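You operate a simulated robot arm through the tools that you are given. There is no shell and no other tool.

You are at the controls of a simulated two-armed robot. One attempt, no reset.

Task
Take the small blue spool on the top of the banding table and put it away on the top of the blue bench. Take the green block on the top of the green table and put it away on the black mat by the gauge board. Take the blue rolled strap from the top of the green table and leave it on the top of the teal bench. Open the green bin lid. Any order will do. Set down upright: small blue spool.

The check looks at the end state, three seconds after you hand in, the way a careful person would. Anything else that was tipped, shoved, dropped, spilled or broken makes it a failure. Lids that push on must go on centred and level and be pressed home; caps that screw on are set level and turned clockwise until they are tight.

Robot
Two 7-joint arms with fingered hands on one trunk, on a base that drives. Base frame: it is fixed to the floor where the robot stands at the start and does not move with it; the origin is under the middle of the robot, x ahead of it, y to its left, z up. Readings come in mm, degrees, newtons and seconds.
The left shoulder is at the start at [70, 169, 1143], the right one opposite. With the tool pointing down near the work surface each hand reaches from about 280 to 680 mm from the robot's upright axis, wherever it stands, measured 20 degrees to its own side. Places, roughly: black mat by the gauge board (15x15 cm) [-4020, 8880, 860]; green bin lid [-7700, 4000, 600]; green block [-750, -3250, 750]; rolled strap [-750, -3250, 750]; small blue spool (6x6x11 cm) [100, -1900, 900]; top of the blue bench [-4600, 8400, 900]; top of the teal bench [2900, -1700, 800]. Payload 3.4 kg a hand.
The TCP of each hand is the grasp point between the finger pads, 23 mm short of the fingertips. In the tool frame z runs along the fingers and y along their closing line. Largest opening 116 mm; the body of the gripper starts 65 mm behind the TCP. The gripper is a hand of 4 fingers: y runs from the thumb to the fingers, the wrist lies at [0, 0, -211] in the tool frame.
Orientation is that of the tool frame in the base frame, as a unit quaternion [x, y, z, w]. With the fingers straight down and closing along the base's y, the tool's x points along the base's -x, its y along +y and its z along -z.

Tools
- The arms move only by the tool send_rows. It takes "left_targets", "right_targets" or both (then of equal length, played together; a hand with none holds still); each is a list of rows, each a list of 6 numbers: the turn, a rotation vector about the tool's x, y, z in degrees, then the shift along the tool's x, y, z in m. In form: [[rx, ry, rz, dx, dy, dz], ...]. A call has 1 to 20 rows; each row shifts and turns the commanded pose from where the row before left it, along the tool's axes as they then stand. Each row takes 0.2 s and may step no farther than 50 mm and 8.6 degrees from the row before; otherwise, the whole call is refused. A pose out of reach is approached as far as the arm can. The call stops where the force on the tool passes 40 N (or 10 N more than at its start, if that is more) or the arm is blocked; 0.2 s more then pass. In this call time passes only in rows, and 0.2 s behind the last. It gives the time, the measured TCP pose, the force on the tool (base axes), the opening and the grip force at its end, in the units of the frame above (readings bear some noise), with the torque about the TCP (base axes, N m) and any sound that the robot's microphone picked up.
- Cameras (640 x 400 px; columns grow to the right, rows downward): "scene" is now at [138, 5.5, 1372.1]; the picture's right is [0.02, -1.00, 0.00], its down [-0.64, -0.01, -0.77] and it looks along [0.77, 0.01, -0.64] (base axes); focal length 260 px, centre (320, 200). "left" rides on the left gripper at [-69, 1, -90] in its tool frame; the picture's right is [-0.01, -1.00, 0.00], its down [0.79, -0.01, -0.61] and it looks along [0.61, -0.01, 0.79] (tool axes); focal length 251 px, centre (320, 200). "right" rides on the right gripper at [68, 1, -90] in its tool frame; the picture's right is [-0.01, 1.00, 0.00], its down [-0.80, -0.01, -0.61] and it looks along [-0.61, -0.01, 0.80] (tool axes); focal length 251 px, centre (320, 200). There is no depth. A picture from a camera that has moved, and an enlarged one, comes with that camera's place and axes in the base frame and with its lens. The place of the scene camera against the robot may be out by one fixed shift of up to 12 mm in any direction.
- snapshot(camera): a new picture of that camera. It takes no simulated time.
- lift_body(by): slides the trunk up (or, below 0, down) by that many mm; the arms and the scene camera ride with it, the base frame stays. It gives what a move gives, with no picture.
- roll_base(legs): drives the robot by 1 to 6 legs, each [ahead, left, turn to the left] in mm, mm and degrees, along the robot's own axes; the way and the turn of a leg run together, so that a leg with both is an arc; at most 1500 mm and 180 degrees a leg. The arms and the cameras ride along, it lands a little off, and it stops where it bumps. It gives what a move gives.
- set_fingers(finger1, finger2, finger3, thumb_bend, hand): sets how far each is bent, from 0 (flat) to 1 (curled in); at 0.3 the hand is open as for a grip, at 0.7 the pads meet at the TCP. One left out holds its place. A second passes; each finger stops where it meets its share of the squeeze, and holds until it gets a number again. It is the only way to open and close the hand. It gives what a move gives, with no picture; readings hold the bend of each and the force on the fingers (four entries, about 0 where the hand has none), thumb and palm.
- head_to(pan, tilt): turns the head with the scene camera to pan (to the left, within 86 degrees either way) and tilt (down, from -29 to 69), counted from straight ahead of the robot. It gives what a move gives.
- enlarge(camera, box): a new picture of the part [left, top, right, bottom] of that camera's present view, enlarged. It takes no simulated time.
- job_done(): hands the job in; it is judged then, once.

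Places have to be worked out from the pictures, the camera data and where the tool is seen. Open the grippers and draw the arms clear of the work before you hand the job in, unless the task says otherwise.

The tools are called after ">>>" by a JSON object that holds its "fn" and its "kwargs". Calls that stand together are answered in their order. send_rows: Moves the arms, as the interface text tells. Its arguments: {"type":"object","properties":{"left_targets":{"type":"array"},"right_targets":{"type":"array"}},"required":[]} The other tools are called the same way: lift_body (by) slides the trunk up or down; set_fingers (finger1, finger2, finger3, thumb_bend, hand) moves the fingers one by one; roll_base (legs) drives the base; head_to (pan, tilt) turns the head that bears the scene camera; snapshot (camera) takes a picture; enlarge (camera, box) takes an enlarged picture of a part of a camera's view; job_done () hands the job in.

At the start:

```text
clock: 0.0
left_eef_pos: [506.3, 261.2, 1093.0]
left_ee_rot: [0.0, 1.0, 0.0, 0.0]
left_contact_force: [0.2, -0.5, 0.3]
left_moment: [-0.02, 0.03, 0.0]
left_grip_width: 115.8
left_grip_force: 0.1
left_shape: jaw
left_bend: [0.3, 0.3, 0.3, 0.3]
left_finger forces: [0.0, 0.0, 0.0, 0.1, 0.0, 0.0]
right_eef_pos: [361.6, -194.1, 1036.4]
right_ee_rot: [0.0, 1.0, 0.0, 0.0]
right_contact_force: [0.6, 0.8, -0.5]
right_moment: [-0.02, 0.0, -0.01]
right_grip_width: 115.7
right_grip_force: 0.0
right_shape: jaw
right_bend: [0.3, 0.3, 0.3, 0.3]
right_finger forces: [0.0, 0.1, 0.0, 0.0, 0.0, 0.0]
trunk travel left (down, up): [-650.0, 290.0]
robot x, y, heading: [1.1, 0.4, 0.0]
head pan, tilt: [1.1, 40.0]
```

scene: 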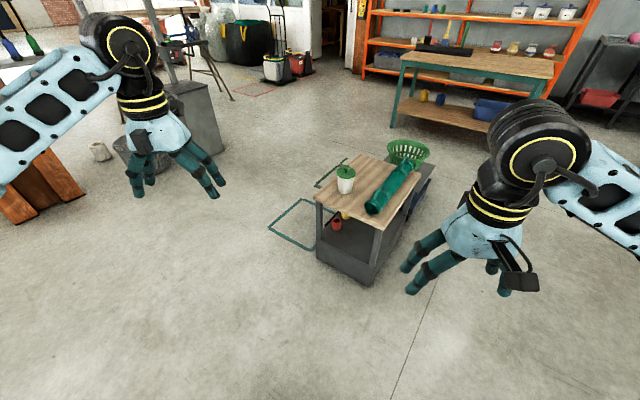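
right: 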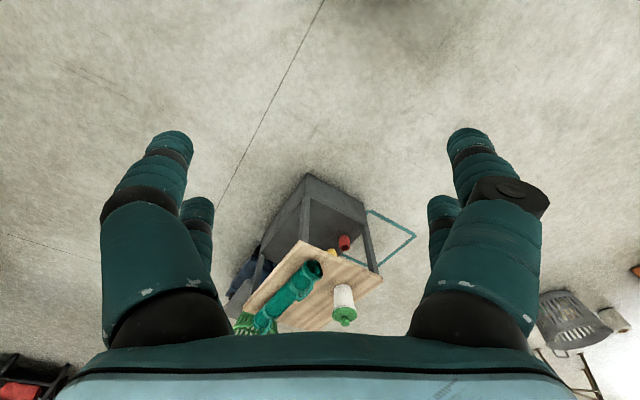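
left: 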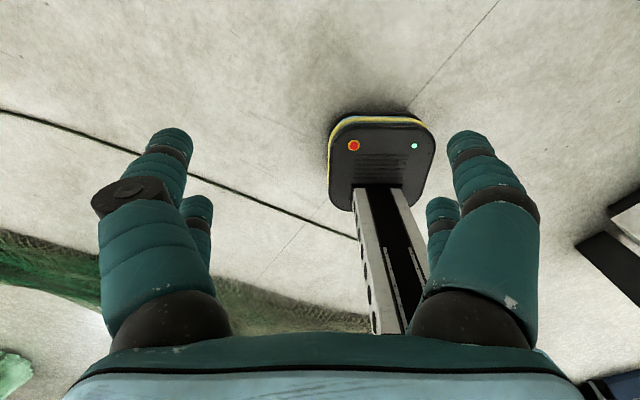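

I start by looking around from the starting spot: turn the head to the right, toward the banding table (about [100, -1900]).

>>> {"fn": "head_to", "kwargs": {"pan": -80, "tilt": 20}}

>>> {"fn": "snapshot", "kwargs": {"camera": "scene"}}

```text
clock: 1.5
left_eef_pos: [506.4, 261.0, 1094.4]
left_ee_rot: [0.0, 1.0, -0.001, 0.0]
left_contact_force: [-0.2, -0.1, -0.1]
left_moment: [-0.02, -0.02, 0.0]
left_grip_width: 115.8
left_grip_force: 0.0
left_shape: jaw
left_bend: [0.3, 0.3, 0.3, 0.3]
left_finger forces: [0.0, 0.0, 0.0, 0.1, 0.0, 0.0]
right_eef_pos: [361.2, -194.4, 1036.6]
right_ee_rot: [0.0, 1.0, 0.0, 0.001]
right_contact_force: [0.0, 0.0, 0.0]
right_moment: [0.0, 0.02, -0.04]
right_grip_width: 116.0
right_grip_force: 0.0
right_shape: jaw
right_bend: [0.3, 0.3, 0.3, 0.3]
right_finger forces: [0.0, 0.1, 0.0, 0.0, 0.1, 0.0]
trunk travel left (down, up): [-650.0, 290.0]
robot x, y, heading: [-1.6, 2.7, -0.2]
head pan, tilt: [-80.0, 20.0]
```

```text
taken
camera scene: at [69.3, -87.9, 1403.6], right [-0.98, -0.17, 0.0], down [-0.06, 0.34, -0.94], along [0.16, -0.93, -0.34], focal length 260 px, centre (320, 200)
```

scene: 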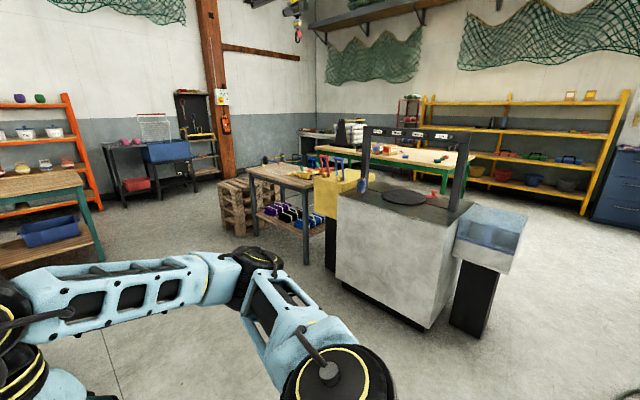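

The banding table is the grey box with the arch. I enlarge it to find the spool and look at the green table behind it.

>>> {"fn": "enlarge", "kwargs": {"camera": "scene", "box": [300, 110, 540, 260]}}

>>> {"fn": "enlarge", "kwargs": {"camera": "scene", "box": [0, 80, 240, 230]}}

```text
2.67 times, centred on (420, 185) of scene
camera zoom: at [69.3, -87.9, 1403.6], right [-0.98, -0.17, 0.0], down [-0.06, 0.34, -0.94], along [0.16, -0.93, -0.34], focal length 693 px, centre (53, 240)
```

zoom: 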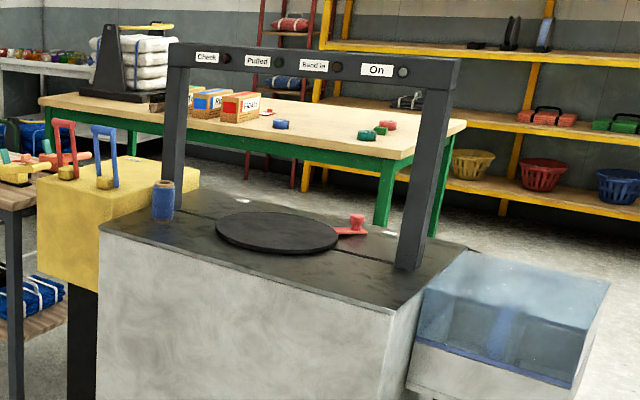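

```text
2.67 times, centred on (120, 155) of scene
camera zoom: at [69.3, -87.9, 1403.6], right [-0.98, -0.17, 0.0], down [-0.06, 0.34, -0.94], along [0.16, -0.93, -0.34], focal length 693 px, centre (853, 320)
```

zoom: 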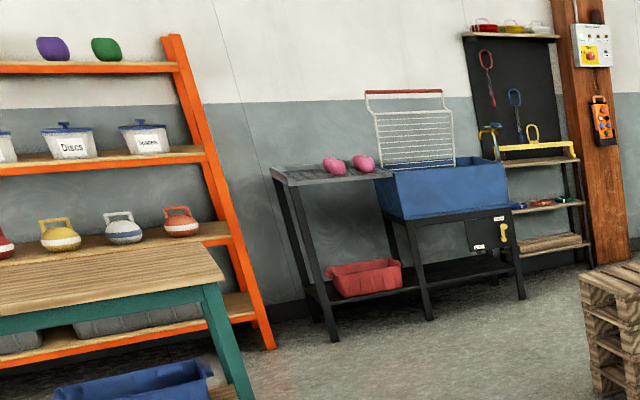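

The spool (blue cylinder) stands at the near-left corner of the banding table, roughly [85, -1860]; the green table is behind. I continue surveying the room at other head angles.

>>> {"fn": "head_to", "kwargs": {"pan": -35, "tilt": 15}}

>>> {"fn": "snapshot", "kwargs": {"camera": "scene"}}

>>> {"fn": "head_to", "kwargs": {"pan": 25, "tilt": 15}}

>>> {"fn": "snapshot", "kwargs": {"camera": "scene"}}

>>> {"fn": "head_to", "kwargs": {"pan": 84, "tilt": 15}}

>>> {"fn": "snapshot", "kwargs": {"camera": "scene"}}

```text
clock: 2.7
left_eef_pos: [506.3, 261.2, 1091.8]
left_ee_rot: [0.0, 1.0, 0.0, 0.0]
left_contact_force: [-0.7, -0.1, -0.6]
left_moment: [0.01, 0.0, 0.0]
left_grip_width: 115.9
left_grip_force: 0.1
left_shape: jaw
left_bend: [0.3, 0.3, 0.3, 0.3]
left_finger forces: [0.1, 0.0, 0.0, 0.0, 0.0, 0.1]
right_eef_pos: [361.1, -194.2, 1037.1]
right_ee_rot: [0.0, 1.0, 0.0, 0.0]
right_contact_force: [0.1, 0.3, 0.7]
right_moment: [0.02, 0.04, -0.01]
right_grip_width: 116.0
right_grip_force: 0.0
right_shape: jaw
right_bend: [0.3, 0.3, 0.3, 0.3]
right_finger forces: [0.0, 0.0, 0.1, 0.0, 0.1, 0.0]
trunk travel left (down, up): [-650.0, 290.0]
robot x, y, heading: [1.1, 1.4, -0.1]
head pan, tilt: [-35.0, 15.0]
```

```text
taken
camera scene: at [129.5, -49.9, 1411.7], right [-0.57, -0.82, 0.0], down [-0.21, 0.15, -0.97], along [0.79, -0.55, -0.26], focal length 260 px, centre (320, 200)
```

scene: 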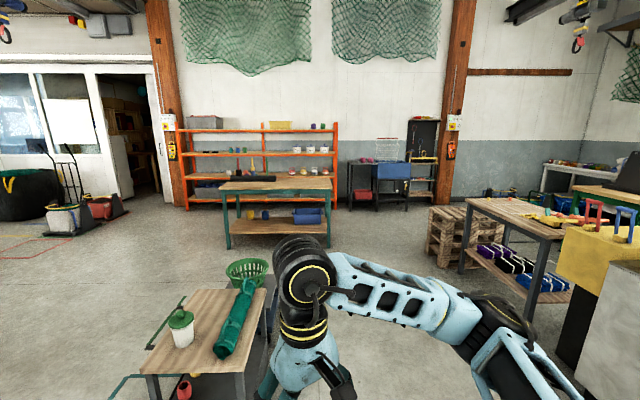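

```text
clock: 4.0
left_eef_pos: [505.5, 261.0, 1093.0]
left_ee_rot: [0.0, 1.0, 0.0, 0.0]
left_contact_force: [-0.7, 0.1, -0.1]
left_moment: [0.01, 0.04, -0.04]
left_grip_width: 115.6
left_grip_force: 0.0
left_shape: jaw
left_bend: [0.3, 0.3, 0.3, 0.3]
left_finger forces: [0.1, 0.0, 0.0, 0.0, 0.0, 0.0]
right_eef_pos: [361.5, -193.7, 1036.6]
right_ee_rot: [0.0, 1.0, 0.0, 0.0]
right_contact_force: [0.5, -0.7, 0.3]
right_moment: [0.0, 0.0, 0.01]
right_grip_width: 115.9
right_grip_force: 0.0
right_shape: jaw
right_bend: [0.3, 0.3, 0.3, 0.3]
right_finger forces: [0.1, 0.0, 0.1, 0.0, 0.1, 0.0]
trunk travel left (down, up): [-650.0, 290.0]
robot x, y, heading: [-3.6, -2.9, 0.0]
head pan, tilt: [25.0, 15.0]
```

```text
taken
camera scene: at [137.7, 43.2, 1411.7], right [0.42, -0.91, 0.0], down [-0.23, -0.11, -0.97], along [0.88, 0.41, -0.26], focal length 260 px, centre (320, 200)
```

scene: 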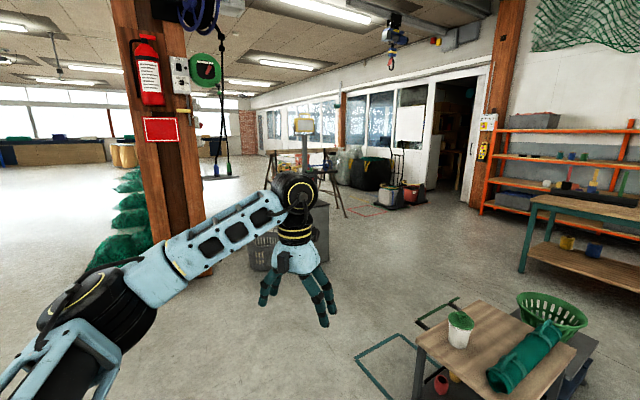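

```text
clock: 5.2
left_eef_pos: [506.6, 260.6, 1092.5]
left_ee_rot: [0.0, 1.0, 0.0, 0.0]
left_contact_force: [-0.3, 0.7, 0.1]
left_moment: [-0.02, 0.02, -0.01]
left_grip_width: 116.0
left_grip_force: 0.1
left_shape: jaw
left_bend: [0.3, 0.3, 0.3, 0.3]
left_finger forces: [0.0, 0.0, 0.1, 0.0, 0.0, 0.1]
right_eef_pos: [361.7, -193.9, 1036.8]
right_ee_rot: [0.0, 1.0, 0.0, 0.001]
right_contact_force: [0.0, 0.6, -0.4]
right_moment: [0.0, -0.03, 0.03]
right_grip_width: 116.0
right_grip_force: 0.0
right_shape: jaw
right_bend: [0.3, 0.3, 0.3, 0.3]
right_finger forces: [0.0, 0.1, 0.1, 0.1, 0.0, 0.0]
trunk travel left (down, up): [-650.0, 290.0]
robot x, y, heading: [-1.2, 0.2, 0.2]
head pan, tilt: [84.0, 15.0]
```

```text
taken
camera scene: at [62.9, 96.7, 1411.7], right [0.99, -0.11, 0.0], down [-0.03, -0.26, -0.97], along [0.1, 0.96, -0.26], focal length 260 px, centre (320, 200)
```

scene: 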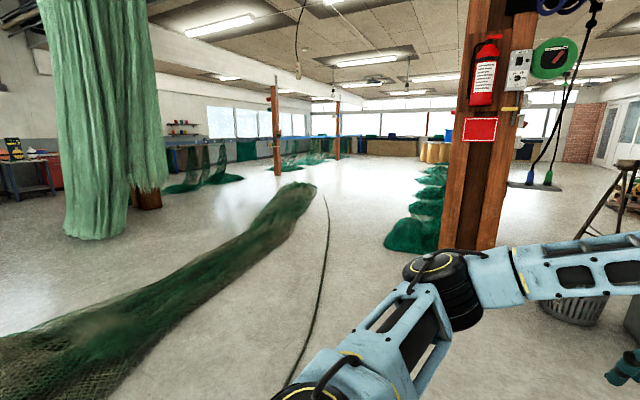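

The room is large, with floor nets on the left side. I rotate right to face the banding table/green table side and look there.

>>> {"fn": "roll_base", "kwargs": {"legs": [[0, 0, -120]]}}

>>> {"fn": "head_to", "kwargs": {"pan": 0, "tilt": 15}}

>>> {"fn": "snapshot", "kwargs": {"camera": "scene"}}

>>> {"fn": "head_to", "kwargs": {"pan": -60, "tilt": 15}}

>>> {"fn": "snapshot", "kwargs": {"camera": "scene"}}

```text
clock: 10.5
left_eef_pos: [7.8, -569.4, 1093.6]
left_ee_rot: [0.85, 0.526, 0.0, 0.0]
left_contact_force: [-0.2, 0.6, 0.0]
left_moment: [0.02, -0.03, -0.01]
left_grip_width: 115.7
left_grip_force: 0.0
left_shape: jaw
left_bend: [0.3, 0.3, 0.3, 0.3]
left_finger forces: [0.1, 0.0, 0.0, 0.1, 0.0, 0.0]
right_eef_pos: [-335.3, -238.1, 1036.9]
right_ee_rot: [0.851, 0.525, 0.001, 0.0]
right_contact_force: [-0.6, 0.0, 0.0]
right_moment: [0.01, -0.01, 0.01]
right_grip_width: 115.8
right_grip_force: 0.1
right_shape: jaw
right_bend: [0.3, 0.3, 0.3, 0.3]
right_finger forces: [0.0, 0.1, 0.0, 0.0, 0.0, 0.1]
trunk travel left (down, up): [-650.0, 290.0]
robot x, y, heading: [-0.2, -2.6, -116.3]
head pan, tilt: [84.0, 15.0]
```

```text
clock: 12.1
left_eef_pos: [7.7, -569.4, 1094.3]
left_ee_rot: [0.85, 0.526, 0.0, 0.0]
left_contact_force: [-0.3, -0.4, -0.7]
left_moment: [0.01, 0.0, -0.03]
left_grip_width: 115.7
left_grip_force: 0.2
left_shape: jaw
left_bend: [0.3, 0.3, 0.3, 0.3]
left_finger forces: [0.1, 0.0, 0.1, 0.0, 0.0, 0.0]
right_eef_pos: [-335.3, -238.0, 1037.5]
right_ee_rot: [0.851, 0.526, -0.001, 0.0]
right_contact_force: [-1.0, 1.0, 0.5]
right_moment: [0.0, 0.01, -0.01]
right_grip_width: 115.8
right_grip_force: 0.1
right_shape: jaw
right_bend: [0.3, 0.3, 0.3, 0.3]
right_finger forces: [0.0, 0.0, 0.1, 0.1, 0.0, 0.0]
trunk travel left (down, up): [-650.0, 290.0]
robot x, y, heading: [1.1, 0.4, -116.6]
head pan, tilt: [0.0, 15.0]
```

```text
taken
camera scene: at [-61.3, -124.7, 1411.7], right [-0.89, 0.45, 0.0], down [0.12, 0.23, -0.97], along [-0.43, -0.86, -0.26], focal length 260 px, centre (320, 200)
```

scene: 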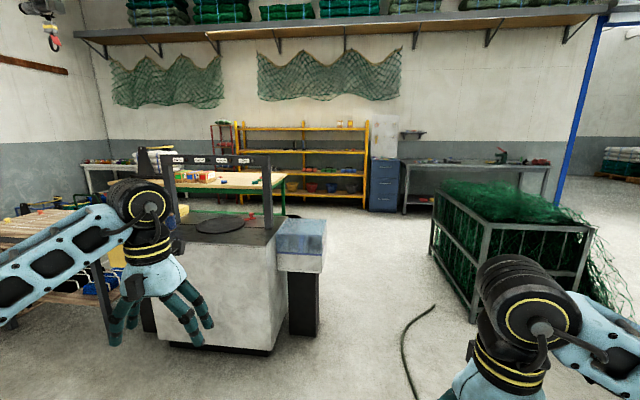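

```text
clock: 13.4
left_eef_pos: [6.3, -568.3, 1093.9]
left_ee_rot: [0.85, 0.527, -0.001, 0.0]
left_contact_force: [0.2, -0.1, 0.8]
left_moment: [-0.03, -0.03, -0.01]
left_grip_width: 115.9
left_grip_force: 0.1
left_shape: jaw
left_bend: [0.3, 0.3, 0.3, 0.3]
left_finger forces: [0.1, 0.1, 0.0, 0.0, 0.1, 0.0]
right_eef_pos: [-335.5, -237.7, 1037.5]
right_ee_rot: [0.851, 0.526, 0.001, 0.0]
right_contact_force: [-0.9, 1.1, 0.0]
right_moment: [-0.02, -0.02, -0.01]
right_grip_width: 115.9
right_grip_force: 0.1
right_shape: jaw
right_bend: [0.3, 0.3, 0.3, 0.3]
right_finger forces: [0.0, 0.0, 0.1, 0.1, 0.0, 0.0]
trunk travel left (down, up): [-650.0, 290.0]
robot x, y, heading: [0.7, -0.7, -116.6]
head pan, tilt: [-60.0, 15.0]
```

```text
taken
camera scene: at [-112.9, -46.8, 1411.7], right [-0.06, 1.0, 0.0], down [0.26, 0.02, -0.97], along [-0.96, -0.06, -0.26], focal length 260 px, centre (320, 200)
```

scene: 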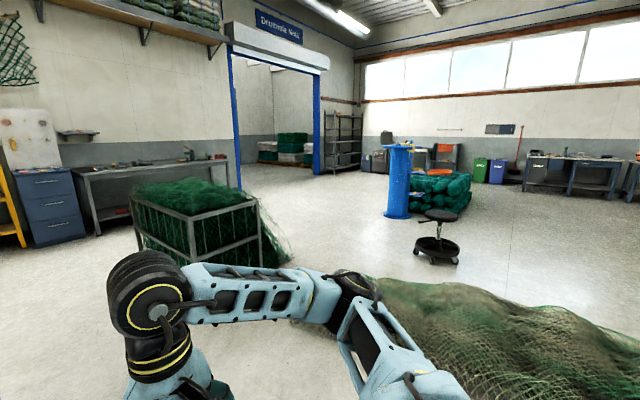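

The banding table, green table behind it, net cage and a hose on the floor are visible. I look closer at the green table and at the passage to the right of the banding table.

>>> {"fn": "head_to", "kwargs": {"pan": -5, "tilt": 25}}

>>> {"fn": "snapshot", "kwargs": {"camera": "scene"}}

>>> {"fn": "enlarge", "kwargs": {"camera": "scene", "box": [60, 60, 380, 260]}}

>>> {"fn": "enlarge", "kwargs": {"camera": "scene", "box": [260, 140, 500, 290]}}

```text
clock: 14.6
left_eef_pos: [7.7, -569.6, 1092.1]
left_ee_rot: [0.85, 0.526, 0.0, 0.0]
left_contact_force: [0.5, 1.0, 0.3]
left_moment: [0.03, 0.01, 0.0]
left_grip_width: 116.0
left_grip_force: 0.1
left_shape: jaw
left_bend: [0.3, 0.3, 0.3, 0.3]
left_finger forces: [0.1, 0.0, 0.0, 0.0, 0.0, 0.0]
right_eef_pos: [-336.1, -237.5, 1037.0]
right_ee_rot: [0.85, 0.526, 0.0, 0.001]
right_contact_force: [0.5, 0.2, -0.4]
right_moment: [0.0, -0.02, -0.02]
right_grip_width: 115.9
right_grip_force: 0.1
right_shape: jaw
right_bend: [0.3, 0.3, 0.3, 0.3]
right_finger forces: [0.0, 0.1, 0.0, 0.0, 0.0, 0.0]
trunk travel left (down, up): [-650.0, 290.0]
robot x, y, heading: [0.9, 2.4, -116.5]
head pan, tilt: [-5.0, 25.0]
```

```text
taken
camera scene: at [-68.0, -119.6, 1395.5], right [-0.85, 0.52, 0.0], down [0.22, 0.36, -0.91], along [-0.47, -0.77, -0.42], focal length 260 px, centre (320, 200)
```

scene: 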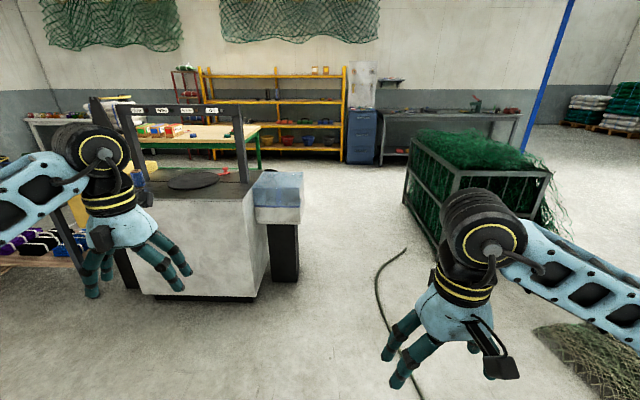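

```text
2.00 times, centred on (220, 160) of scene
camera zoom: at [-68.0, -119.6, 1395.5], right [-0.85, 0.52, 0.0], down [0.22, 0.36, -0.91], along [-0.47, -0.77, -0.42], focal length 520 px, centre (520, 280)
```

zoom: 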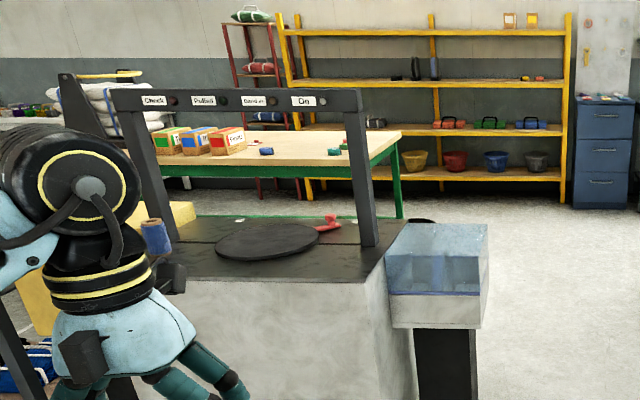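

```text
2.67 times, centred on (380, 215) of scene
camera zoom: at [-68.0, -119.6, 1395.5], right [-0.85, 0.52, 0.0], down [0.22, 0.36, -0.91], along [-0.47, -0.77, -0.42], focal length 693 px, centre (160, 160)
```

zoom: 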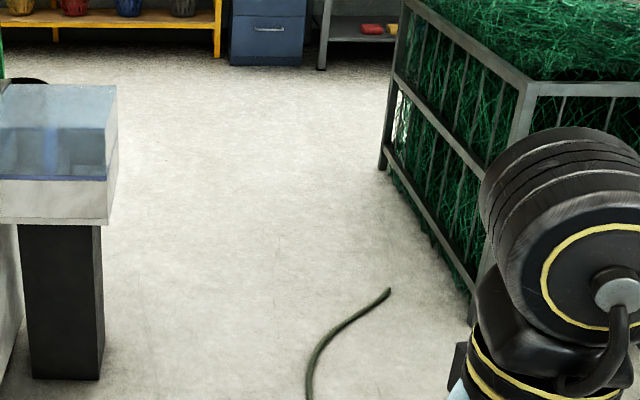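

The room is turned about 30° relative to the base frame. I check the floor on my right front for the hose and clearance with a steeper view.

>>> {"fn": "head_to", "kwargs": {"pan": -40, "tilt": 50}}

>>> {"fn": "snapshot", "kwargs": {"camera": "scene"}}

>>> {"fn": "snapshot", "kwargs": {"camera": "left"}}

>>> {"fn": "snapshot", "kwargs": {"camera": "right"}}

```text
clock: 15.6
left_eef_pos: [7.3, -568.4, 1092.7]
left_ee_rot: [0.85, 0.526, 0.0, 0.0]
left_contact_force: [0.1, 1.0, 0.1]
left_moment: [0.01, 0.02, -0.01]
left_grip_width: 115.6
left_grip_force: 0.2
left_shape: jaw
left_bend: [0.3, 0.3, 0.3, 0.3]
left_finger forces: [0.0, 0.0, 0.1, 0.1, 0.0, 0.0]
right_eef_pos: [-333.9, -237.3, 1037.7]
right_ee_rot: [0.851, 0.526, 0.0, 0.001]
right_contact_force: [0.0, 0.6, 0.5]
right_moment: [-0.01, 0.01, 0.0]
right_grip_width: 116.0
right_grip_force: 0.0
right_shape: jaw
right_bend: [0.3, 0.3, 0.3, 0.3]
right_finger forces: [0.0, 0.0, 0.1, 0.0, 0.0, 0.0]
trunk travel left (down, up): [-650.0, 290.0]
robot x, y, heading: [3.3, 0.1, -116.4]
head pan, tilt: [-40.0, 50.0]
```

```text
taken
camera scene: at [-90.3, -71.9, 1358.0], right [-0.4, 0.92, 0.0], down [0.7, 0.31, -0.64], along [-0.59, -0.26, -0.77], focal length 260 px, centre (320, 200)
```

scene: 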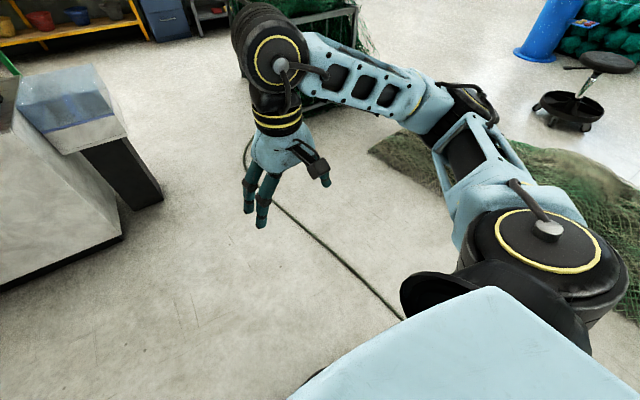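

```text
taken
camera left: at [-22.2, -631.3, 1182.8], right [-0.9, 0.44, 0.0], down [0.35, 0.71, 0.61], along [0.27, 0.55, -0.79], focal length 251 px, centre (320, 200)
```

left: 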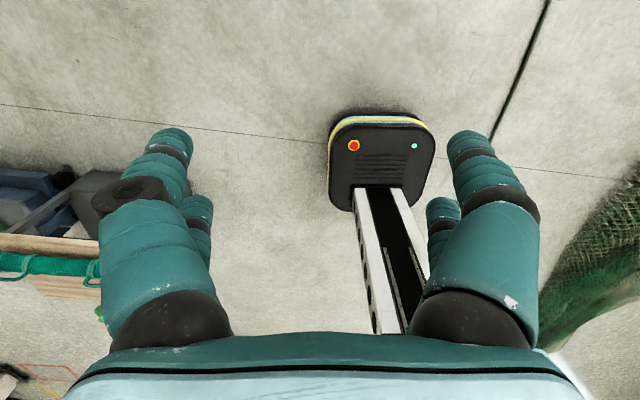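

```text
taken
camera right: at [-303.9, -176.0, 1127.5], right [0.89, -0.46, 0.0], down [-0.36, -0.71, 0.61], along [-0.28, -0.54, -0.8], focal length 251 px, centre (320, 200)
```

right: 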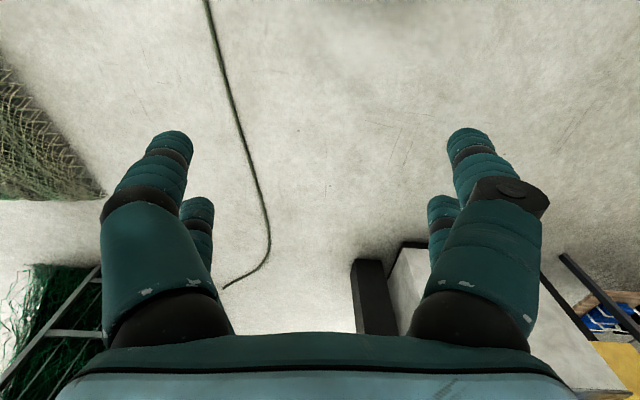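

The hose ends up near 0.45 m to the right of my intended lane and the glass-box stand about 0.1 m to its left, so the lane is tight but passable. I check where my left elbow sticks out before driving.

>>> {"fn": "head_to", "kwargs": {"pan": 60, "tilt": 40}}

>>> {"fn": "snapshot", "kwargs": {"camera": "scene"}}

```text
clock: 17.4
left_eef_pos: [8.1, -567.9, 1093.4]
left_ee_rot: [0.85, 0.526, 0.0, 0.0]
left_contact_force: [0.3, -0.9, 0.1]
left_moment: [0.01, -0.01, 0.01]
left_grip_width: 115.8
left_grip_force: 0.1
left_shape: jaw
left_bend: [0.3, 0.3, 0.3, 0.3]
left_finger forces: [0.0, 0.1, 0.0, 0.0, 0.1, 0.0]
right_eef_pos: [-335.0, -236.9, 1036.3]
right_ee_rot: [0.851, 0.526, 0.0, 0.0]
right_contact_force: [0.6, 0.9, -0.1]
right_moment: [-0.01, -0.01, 0.0]
right_grip_width: 116.0
right_grip_force: 0.1
right_shape: jaw
right_bend: [0.3, 0.3, 0.3, 0.3]
right_finger forces: [0.0, 0.1, 0.1, 0.1, 0.0, 0.0]
trunk travel left (down, up): [-650.0, 290.0]
robot x, y, heading: [0.6, -1.6, -116.5]
head pan, tilt: [60.0, 40.0]
```

```text
taken
camera scene: at [27.1, -112.1, 1372.1], right [-0.83, -0.55, 0.0], down [-0.35, 0.54, -0.77], along [0.42, -0.64, -0.64], focal length 260 px, centre (320, 200)
```

scene: 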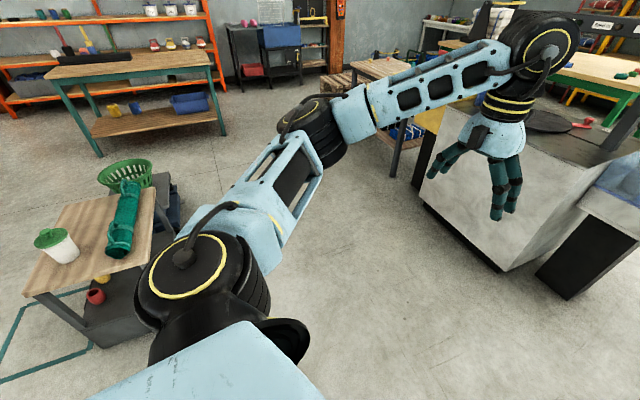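

The left elbow sticks out about 0.45 m at roughly 1.15 m height, so I raise the trunk 250 mm to clear the arch and box, then shift into the lane and align with the room.

>>> {"fn": "lift_body", "kwargs": {"by": 250}}

>>> {"fn": "roll_base", "kwargs": {"legs": [[0, 0, -3.5], [0, -165, 0]]}}

>>> {"fn": "head_to", "kwargs": {"pan": -10, "tilt": 40}}

>>> {"fn": "snapshot", "kwargs": {"camera": "scene"}}

```text
clock: 20.0
left_eef_pos: [8.9, -569.4, 1343.5]
left_ee_rot: [0.85, 0.526, 0.0, 0.0]
left_contact_force: [0.2, -0.5, -1.2]
left_moment: [-0.02, 0.04, 0.0]
left_grip_width: 116.1
left_grip_force: 0.0
left_shape: jaw
left_bend: [0.3, 0.3, 0.3, 0.3]
left_finger forces: [0.0, 0.0, 0.0, 0.1, 0.0, 0.0]
right_eef_pos: [-335.6, -237.8, 1287.4]
right_ee_rot: [0.851, 0.525, 0.0, 0.0]
right_contact_force: [-0.2, 0.8, -0.2]
right_moment: [-0.01, -0.01, -0.03]
right_grip_width: 115.8
right_grip_force: 0.1
right_shape: jaw
right_bend: [0.3, 0.3, 0.3, 0.3]
right_finger forces: [0.1, 0.1, 0.1, 0.0, 0.0, 0.0]
trunk travel left (down, up): [-900.0, 40.0]
robot x, y, heading: [-2.6, -2.3, -116.8]
head pan, tilt: [60.0, 40.0]
```

```text
clock: 21.9
left_eef_pos: [-170.8, -486.3, 1342.5]
left_ee_rot: [0.866, 0.5, -0.001, -0.002]
left_contact_force: [0.2, 0.8, 0.1]
left_moment: [0.02, 0.02, -0.02]
left_grip_width: 115.8
left_grip_force: 0.0
left_shape: jaw
left_bend: [0.3, 0.3, 0.3, 0.3]
left_finger forces: [0.0, 0.0, 0.0, 0.0, 0.1, 0.0]
right_eef_pos: [-491.7, -132.4, 1286.5]
right_ee_rot: [0.866, 0.5, 0.0, 0.0]
right_contact_force: [0.0, 0.6, -0.2]
right_moment: [-0.01, -0.03, 0.01]
right_grip_width: 115.9
right_grip_force: 0.1
right_shape: jaw
right_bend: [0.3, 0.3, 0.3, 0.3]
right_finger forces: [0.0, 0.1, 0.0, 0.0, 0.1, 0.0]
trunk travel left (down, up): [-900.0, 40.0]
robot x, y, heading: [-146.7, 86.8, -120.0]
head pan, tilt: [60.0, 40.0]
```

```text
clock: 23.3
left_eef_pos: [-173.9, -484.5, 1342.1]
left_ee_rot: [0.866, 0.5, 0.0, 0.0]
left_contact_force: [0.1, 0.4, -0.7]
left_moment: [0.0, 0.02, -0.01]
left_grip_width: 115.9
left_grip_force: 0.0
left_shape: jaw
left_bend: [0.3, 0.3, 0.3, 0.3]
left_finger forces: [0.1, 0.0, 0.0, 0.0, 0.0, 0.0]
right_eef_pos: [-493.0, -131.9, 1287.1]
right_ee_rot: [0.866, 0.5, 0.0, -0.001]
right_contact_force: [-0.2, -0.5, -0.5]
right_moment: [-0.03, -0.02, 0.01]
right_grip_width: 116.0
right_grip_force: 0.1
right_shape: jaw
right_bend: [0.3, 0.3, 0.3, 0.3]
right_finger forces: [0.1, 0.0, 0.1, 0.0, 0.1, 0.0]
trunk travel left (down, up): [-900.0, 40.0]
robot x, y, heading: [-144.2, 83.9, -120.0]
head pan, tilt: [-10.0, 40.0]
```

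```text
taken
camera scene: at [-222.5, -20.8, 1622.1], right [-0.77, 0.64, 0.0], down [0.41, 0.49, -0.77], along [-0.49, -0.59, -0.64], focal length 260 px, centre (320, 200)
```

scene: 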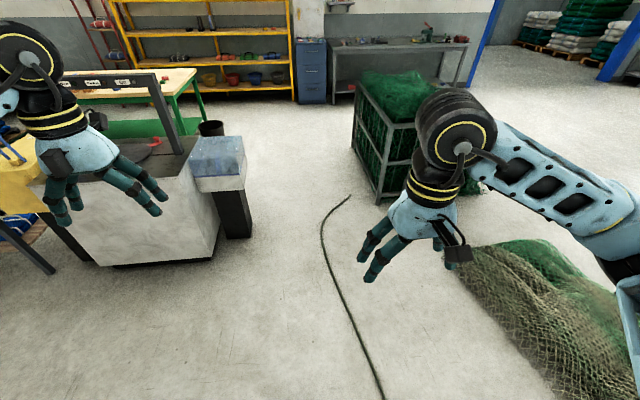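

The hose's leftmost point is about 440 mm right of the lane origin and the stand's right edge about 150 mm left; I'm centred after a 20 mm shift. I drive ahead 1 m first and check drift.

>>> {"fn": "roll_base", "kwargs": {"legs": [[0, 20, 0], [1000, 0, 0]]}}

>>> {"fn": "snapshot", "kwargs": {"camera": "scene"}}

```text
clock: 28.9
left_eef_pos: [-641.7, -1378.5, 1343.9]
left_ee_rot: [0.861, 0.508, 0.0, 0.0]
left_contact_force: [0.6, 0.5, -0.2]
left_moment: [0.0, 0.02, 0.01]
left_grip_width: 116.0
left_grip_force: 0.0
left_shape: jaw
left_bend: [0.3, 0.3, 0.3, 0.3]
left_finger forces: [0.0, 0.0, 0.1, 0.1, 0.1, 0.1]
right_eef_pos: [-971.2, -1032.7, 1287.5]
right_ee_rot: [0.861, 0.508, 0.0, 0.0]
right_contact_force: [0.0, -0.3, 0.2]
right_moment: [-0.03, 0.04, -0.01]
right_grip_width: 115.9
right_grip_force: 0.1
right_shape: jaw
right_bend: [0.3, 0.3, 0.3, 0.3]
right_finger forces: [0.0, 0.0, 0.1, 0.1, 0.0, 0.0]
trunk travel left (down, up): [-900.0, 40.0]
robot x, y, heading: [-626.1, -812.9, -118.9]
head pan, tilt: [-10.0, 40.0]
```

```text
taken
camera scene: at [-701.8, -916.0, 1622.3], right [-0.78, 0.63, 0.0], down [0.4, 0.5, -0.77], along [-0.48, -0.6, -0.64], focal length 260 px, centre (320, 200)
```

scene: 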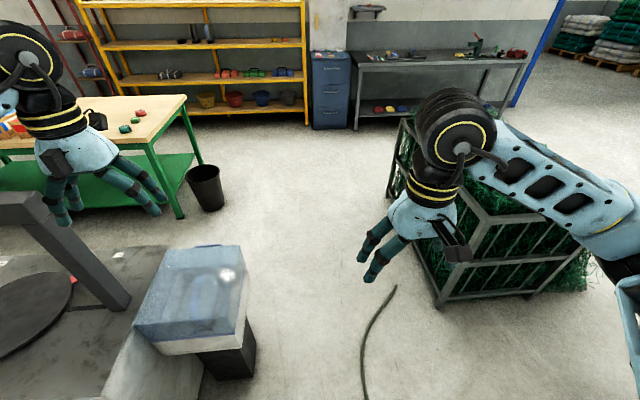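

Heading drifted +1.1°; the stand's right edge is at about 116-148 mm and the hose at -451 mm in lane coordinates, so I correct 30 mm right and turn -1.1°, then drive past to the gap in front of the green table.

>>> {"fn": "roll_base", "kwargs": {"legs": [[0, -30, -1.1], [800, 0, 0], [830, 0, 0]]}}

>>> {"fn": "head_to", "kwargs": {"pan": 45, "tilt": 35}}

>>> {"fn": "snapshot", "kwargs": {"camera": "scene"}}

```text
clock: 37.8
left_eef_pos: [-1482.2, -2801.4, 1343.3]
left_ee_rot: [0.862, 0.506, -0.001, 0.0]
left_contact_force: [0.7, 0.3, -0.1]
left_moment: [0.02, -0.01, 0.01]
left_grip_width: 116.0
left_grip_force: 0.0
left_shape: jaw
left_bend: [0.3, 0.3, 0.3, 0.3]
left_finger forces: [0.0, 0.0, 0.0, 0.0, 0.0, 0.1]
right_eef_pos: [-1808.9, -2454.0, 1287.1]
right_ee_rot: [0.863, 0.506, 0.0, 0.0]
right_contact_force: [0.1, 0.5, 0.6]
right_moment: [-0.02, -0.01, 0.03]
right_grip_width: 116.0
right_grip_force: 0.1
right_shape: jaw
right_bend: [0.3, 0.3, 0.3, 0.3]
right_finger forces: [0.0, 0.0, 0.0, 0.1, 0.0, 0.0]
trunk travel left (down, up): [-900.0, 40.0]
robot x, y, heading: [-1464.5, -2232.4, -119.5]
head pan, tilt: [-10.0, 40.0]
```

```text
clock: 39.0
left_eef_pos: [-1482.8, -2803.5, 1343.1]
left_ee_rot: [0.863, 0.505, 0.0, 0.0]
left_contact_force: [0.6, -0.4, -0.4]
left_moment: [-0.01, -0.02, -0.04]
left_grip_width: 116.0
left_grip_force: 0.0
left_shape: jaw
left_bend: [0.3, 0.3, 0.3, 0.3]
left_finger forces: [0.0, 0.0, 0.1, 0.0, 0.1, 0.1]
right_eef_pos: [-1808.5, -2454.6, 1287.6]
right_ee_rot: [0.863, 0.506, 0.0, 0.0]
right_contact_force: [0.3, -1.2, -0.2]
right_moment: [-0.01, -0.03, -0.01]
right_grip_width: 116.1
right_grip_force: 0.0
right_shape: jaw
right_bend: [0.3, 0.3, 0.3, 0.3]
right_finger forces: [0.1, 0.0, 0.0, 0.1, 0.0, 0.2]
trunk travel left (down, up): [-900.0, 40.0]
robot x, y, heading: [-1461.6, -2234.5, -119.2]
head pan, tilt: [45.0, 35.0]
```

```text
taken
camera scene: at [-1461.1, -2358.8, 1629.7], right [-0.96, -0.27, 0.0], down [-0.15, 0.55, -0.82], along [0.22, -0.79, -0.57], focal length 260 px, centre (320, 200)
```

scene: 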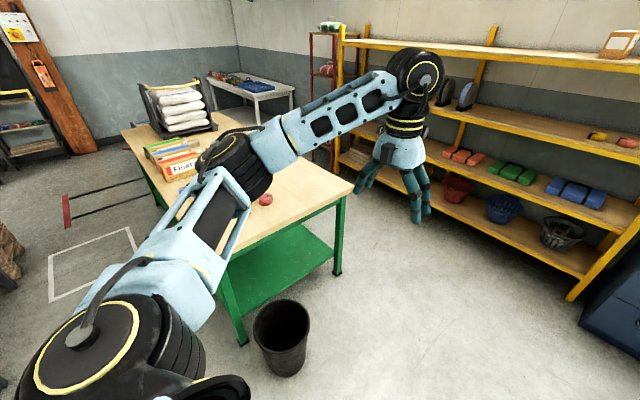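

The gap in front of the green table is clear; a black bucket stands beside its right leg. I back up slightly to pass the bucket, then move left along the table.

>>> {"fn": "roll_base", "kwargs": {"legs": [[-60, 0, -0.6], [0, 700, 0], [0, 650, 0]]}}

>>> {"fn": "head_to", "kwargs": {"pan": 0, "tilt": 55}}

>>> {"fn": "snapshot", "kwargs": {"camera": "scene"}}

```text
clock: 46.7
left_eef_pos: [-262.6, -3435.4, 1344.0]
left_ee_rot: [0.863, 0.505, 0.0, 0.001]
left_contact_force: [0.6, 0.2, -0.4]
left_moment: [0.01, 0.0, 0.04]
left_grip_width: 116.1
left_grip_force: 0.1
left_shape: jaw
left_bend: [0.3, 0.3, 0.3, 0.3]
left_finger forces: [0.0, 0.0, 0.1, 0.0, 0.1, 0.0]
right_eef_pos: [-588.6, -3085.7, 1287.3]
right_ee_rot: [0.863, 0.505, 0.0, 0.002]
right_contact_force: [0.1, 0.6, 0.9]
right_moment: [0.06, 0.04, 0.0]
right_grip_width: 115.8
right_grip_force: 0.0
right_shape: jaw
right_bend: [0.3, 0.3, 0.3, 0.3]
right_finger forces: [0.1, 0.0, 0.0, 0.0, 0.0, 0.1]
trunk travel left (down, up): [-900.0, 40.0]
robot x, y, heading: [-241.9, -2868.5, -119.1]
head pan, tilt: [45.0, 35.0]
```

```text
clock: 47.9
left_eef_pos: [-260.4, -3435.2, 1343.4]
left_ee_rot: [0.864, 0.504, 0.0, 0.0]
left_contact_force: [0.3, 1.0, 0.0]
left_moment: [0.03, 0.01, -0.01]
left_grip_width: 116.1
left_grip_force: 0.0
left_shape: jaw
left_bend: [0.3, 0.3, 0.3, 0.3]
left_finger forces: [0.0, 0.0, 0.0, 0.0, 0.0, 0.0]
right_eef_pos: [-586.6, -3087.4, 1286.2]
right_ee_rot: [0.863, 0.505, 0.001, 0.0]
right_contact_force: [0.4, 0.6, 0.3]
right_moment: [0.01, 0.0, 0.0]
right_grip_width: 116.2
right_grip_force: 0.0
right_shape: jaw
right_bend: [0.3, 0.3, 0.3, 0.3]
right_finger forces: [0.0, 0.0, 0.0, 0.0, 0.0, 0.0]
trunk travel left (down, up): [-900.0, 40.0]
robot x, y, heading: [-238.3, -2868.8, -119.5]
head pan, tilt: [0.0, 55.0]
```

```text
taken
camera scene: at [-297.5, -2969.8, 1601.5], right [-0.87, 0.49, 0.0], down [0.4, 0.71, -0.57], along [-0.28, -0.5, -0.82], focal length 260 px, centre (320, 200)
```

scene: 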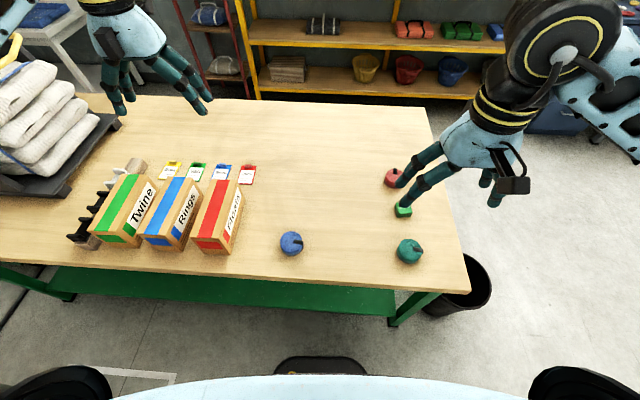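

The table shows the blue rolled strap at (291,243), a teal roll at (409,251), and a green item near (402,211) partly behind my right fingers. I zoom in to identify the green block.

>>> {"fn": "enlarge", "kwargs": {"camera": "scene", "box": [250, 150, 470, 290]}}

>>> {"fn": "snapshot", "kwargs": {"camera": "right"}}

>>> {"fn": "snapshot", "kwargs": {"camera": "left"}}

```text
2.86 times, centred on (360, 220) of scene
camera zoom: at [-297.5, -2969.8, 1601.5], right [-0.87, 0.49, 0.0], down [0.4, 0.71, -0.57], along [-0.28, -0.5, -0.82], focal length 743 px, centre (206, 143)
```

zoom: 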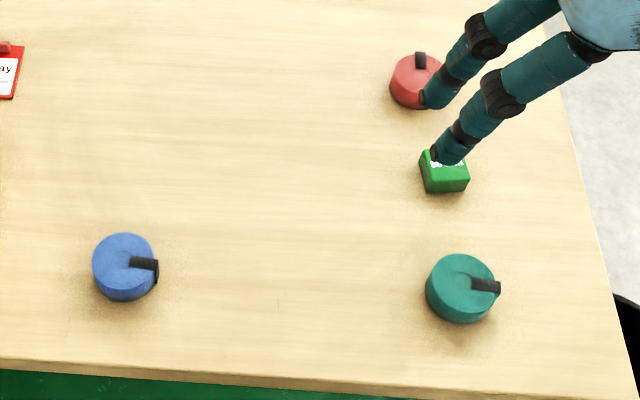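

```text
taken
camera right: at [-552.5, -3027.6, 1377.5], right [0.87, -0.5, 0.0], down [-0.4, -0.69, 0.61], along [-0.3, -0.53, -0.8], focal length 251 px, centre (320, 200)
```

right: 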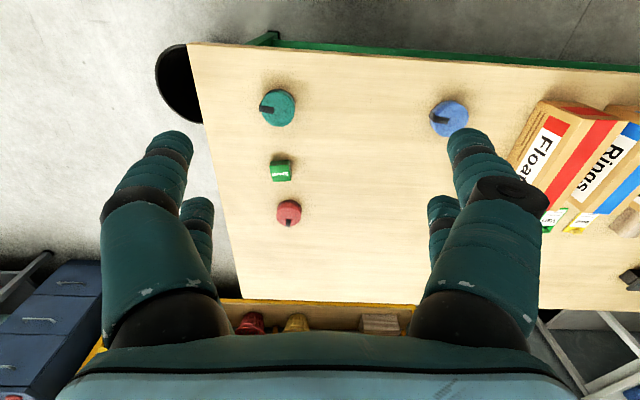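

```text
taken
camera left: at [-294.1, -3496.5, 1432.8], right [-0.88, 0.48, 0.0], down [0.38, 0.7, 0.61], along [0.29, 0.53, -0.79], focal length 251 px, centre (320, 200)
```

left: 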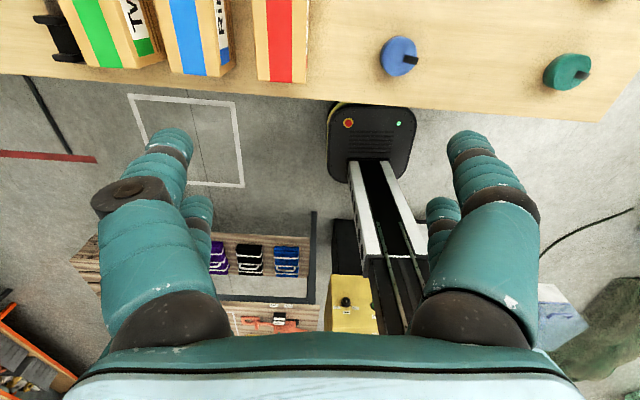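

The small green cube (right of centre, behind my fingers) is the green block at about [-840,-3295]; the blue roll is at about [-406,-3368]. I reposition the base so each is in front of one hand, then lower the trunk to working height.

>>> {"fn": "roll_base", "kwargs": {"legs": [[90, -107, 0]]}}

>>> {"fn": "lift_body", "kwargs": {"by": -220}}

>>> {"fn": "snapshot", "kwargs": {"camera": "scene"}}

>>> {"fn": "snapshot", "kwargs": {"camera": "right"}}

>>> {"fn": "snapshot", "kwargs": {"camera": "left"}}

```text
clock: 49.2
left_eef_pos: [-399.5, -3460.7, 1344.5]
left_ee_rot: [0.865, 0.503, -0.001, -0.001]
left_contact_force: [0.6, -0.2, 0.1]
left_moment: [0.01, 0.05, 0.02]
left_grip_width: 116.0
left_grip_force: 0.1
left_shape: jaw
left_bend: [0.3, 0.3, 0.3, 0.3]
left_finger forces: [0.0, 0.1, 0.1, 0.1, 0.0, 0.1]
right_eef_pos: [-723.3, -3109.8, 1288.4]
right_ee_rot: [0.864, 0.503, -0.001, -0.001]
right_contact_force: [0.4, 0.3, 0.5]
right_moment: [0.02, 0.01, 0.0]
right_grip_width: 115.8
right_grip_force: 0.1
right_shape: jaw
right_bend: [0.3, 0.3, 0.3, 0.3]
right_finger forces: [0.1, 0.1, 0.0, 0.0, 0.0, 0.0]
trunk travel left (down, up): [-900.0, 40.0]
robot x, y, heading: [-377.0, -2892.2, -119.8]
head pan, tilt: [0.0, 55.0]
```

```text
clock: 51.5
left_eef_pos: [-401.8, -3461.2, 1123.0]
left_ee_rot: [0.864, 0.503, 0.0, 0.0]
left_contact_force: [-0.1, 0.0, -0.5]
left_moment: [0.0, -0.01, -0.01]
left_grip_width: 115.7
left_grip_force: 0.1
left_shape: jaw
left_bend: [0.3, 0.3, 0.3, 0.3]
left_finger forces: [0.0, 0.0, 0.0, 0.1, 0.0, 0.0]
right_eef_pos: [-725.8, -3110.6, 1067.7]
right_ee_rot: [0.865, 0.502, 0.0, 0.0]
right_contact_force: [-0.3, -0.9, 0.4]
right_moment: [0.02, 0.02, -0.03]
right_grip_width: 115.6
right_grip_force: 0.1
right_shape: jaw
right_bend: [0.3, 0.3, 0.3, 0.3]
right_finger forces: [0.0, 0.1, 0.0, 0.0, 0.0, 0.1]
trunk travel left (down, up): [-680.0, 260.0]
robot x, y, heading: [-378.3, -2892.5, -119.9]
head pan, tilt: [0.0, 55.0]
```

```text
taken
camera scene: at [-436.4, -2995.2, 1381.5], right [-0.87, 0.5, 0.0], down [0.41, 0.71, -0.57], along [-0.28, -0.5, -0.82], focal length 260 px, centre (320, 200)
```

scene: 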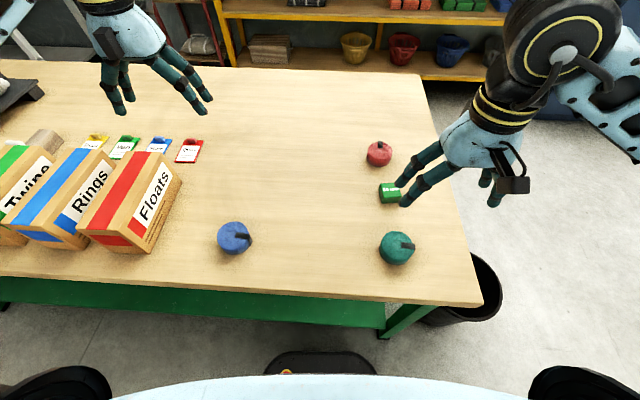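

```text
taken
camera right: at [-691.6, -3052.0, 1157.6], right [0.86, -0.5, 0.0], down [-0.4, -0.69, 0.61], along [-0.3, -0.52, -0.8], focal length 251 px, centre (320, 200)
```

right: 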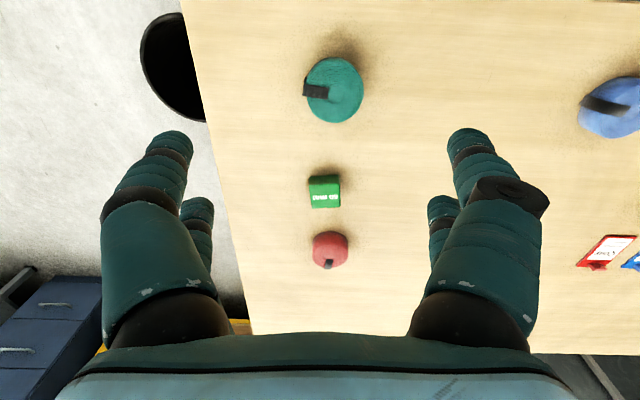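

```text
taken
camera left: at [-435.0, -3522.0, 1212.9], right [-0.87, 0.49, 0.0], down [0.39, 0.69, 0.61], along [0.3, 0.53, -0.8], focal length 251 px, centre (320, 200)
```

left: 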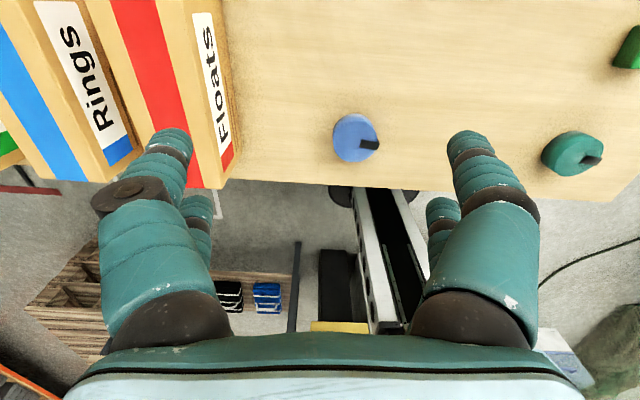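

I enlarge the right-hand view on the block and left-hand view on the strap to measure their faces and the table height.

>>> {"fn": "enlarge", "kwargs": {"camera": "right", "box": [270, 150, 390, 225]}}

>>> {"fn": "enlarge", "kwargs": {"camera": "left", "box": [300, 90, 420, 165]}}

>>> {"fn": "enlarge", "kwargs": {"camera": "scene", "box": [180, 130, 440, 290]}}

```text
5.33 times, centred on (330, 188) of right
camera zoom: at [-691.6, -3052.0, 1157.6], right [0.86, -0.5, 0.0], down [-0.4, -0.69, 0.61], along [-0.3, -0.52, -0.8], focal length 1341 px, centre (267, 267)
```

zoom: 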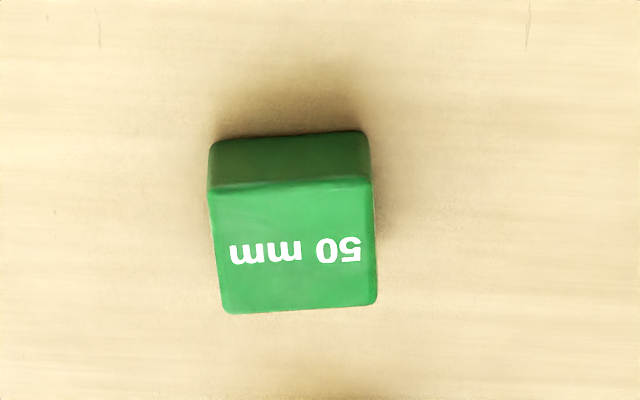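

```text
5.33 times, centred on (360, 128) of left
camera zoom: at [-435.0, -3522.0, 1212.9], right [-0.87, 0.49, 0.0], down [0.39, 0.69, 0.61], along [0.3, 0.53, -0.8], focal length 1341 px, centre (107, 587)
```

zoom: 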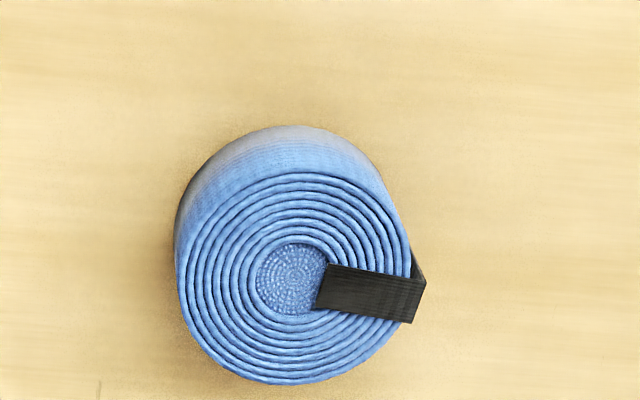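

```text
2.46 times, centred on (310, 210) of scene
camera zoom: at [-436.4, -2995.2, 1381.5], right [-0.87, 0.5, 0.0], down [0.41, 0.71, -0.57], along [-0.28, -0.5, -0.82], focal length 640 px, centre (345, 175)
```

zoom: 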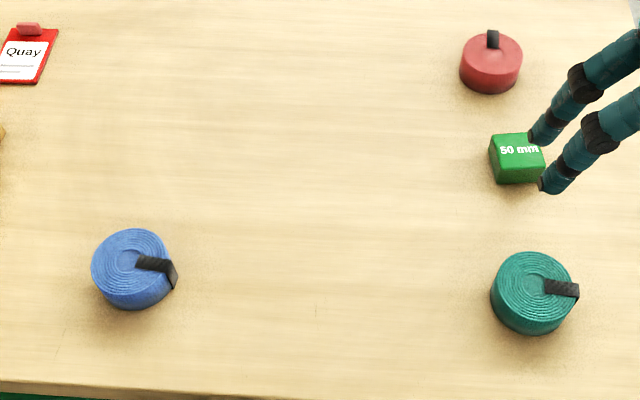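

Block is a 50 mm cube about 190 mm ahead of the right TCP; the strap roll (≈77 mm dia, ≈43 mm tall) is about 115 mm behind and 62 mm right of the left TCP. The table height is uncertain (753–785), so I hover both hands above their objects at z≈950 and re-measure.

>>> {"fn": "send_rows", "kwargs": {"right_targets": [[0, 0, -5.4, 0, 0, 0], [0, 0, 0, -0.0462, -0.0029, 0.0295], [0, 0, 0, -0.0462, -0.0029, 0.0295], [0, 0, 0, -0.0462, -0.0029, 0.0295], [0, 0, 0, -0.0462, -0.0029, 0.0295]], "left_targets": [[0, 0, 0, 0, 0, 0], [0, 0, 0, 0.02835, -0.0154, 0.043], [0, 0, 0, 0.02835, -0.0154, 0.043], [0, 0, 0, 0.02835, -0.0154, 0.043], [0, 0, 0, 0.02835, -0.0154, 0.043]]}}

>>> {"fn": "snapshot", "kwargs": {"camera": "right"}}

>>> {"fn": "snapshot", "kwargs": {"camera": "left"}}

>>> {"fn": "snapshot", "kwargs": {"camera": "scene"}}

```text
refused: row 2 steps farther than a row can; nothing moved
```

```text
taken
camera right: at [-691.6, -3052.0, 1157.6], right [0.86, -0.5, 0.0], down [-0.4, -0.69, 0.61], along [-0.3, -0.52, -0.8], focal length 251 px, centre (320, 200)
```

right: 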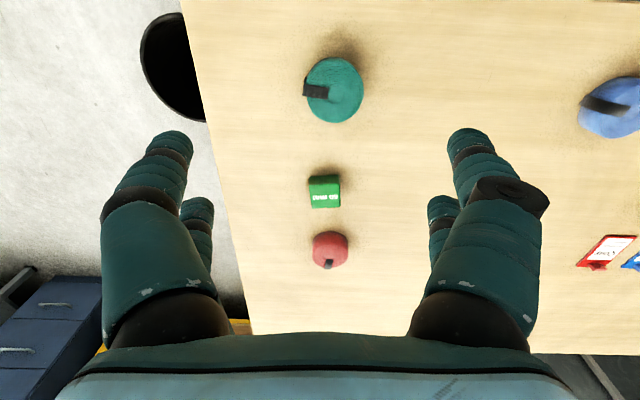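

```text
taken
camera left: at [-435.0, -3522.0, 1212.9], right [-0.87, 0.49, 0.0], down [0.39, 0.69, 0.61], along [0.3, 0.53, -0.8], focal length 251 px, centre (320, 200)
```

left: 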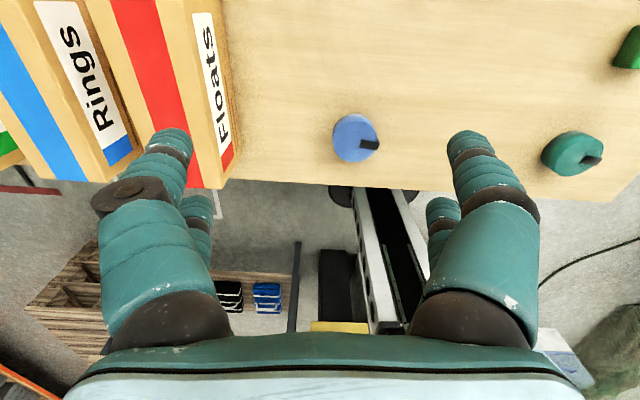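

```text
taken
camera scene: at [-436.4, -2995.2, 1381.5], right [-0.87, 0.5, 0.0], down [0.41, 0.71, -0.57], along [-0.28, -0.5, -0.82], focal length 260 px, centre (320, 200)
```

scene: 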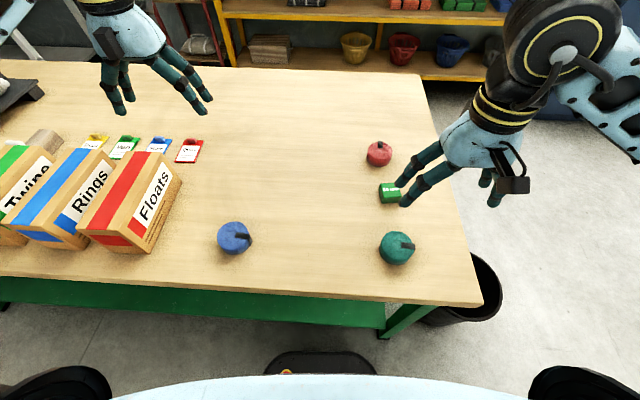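

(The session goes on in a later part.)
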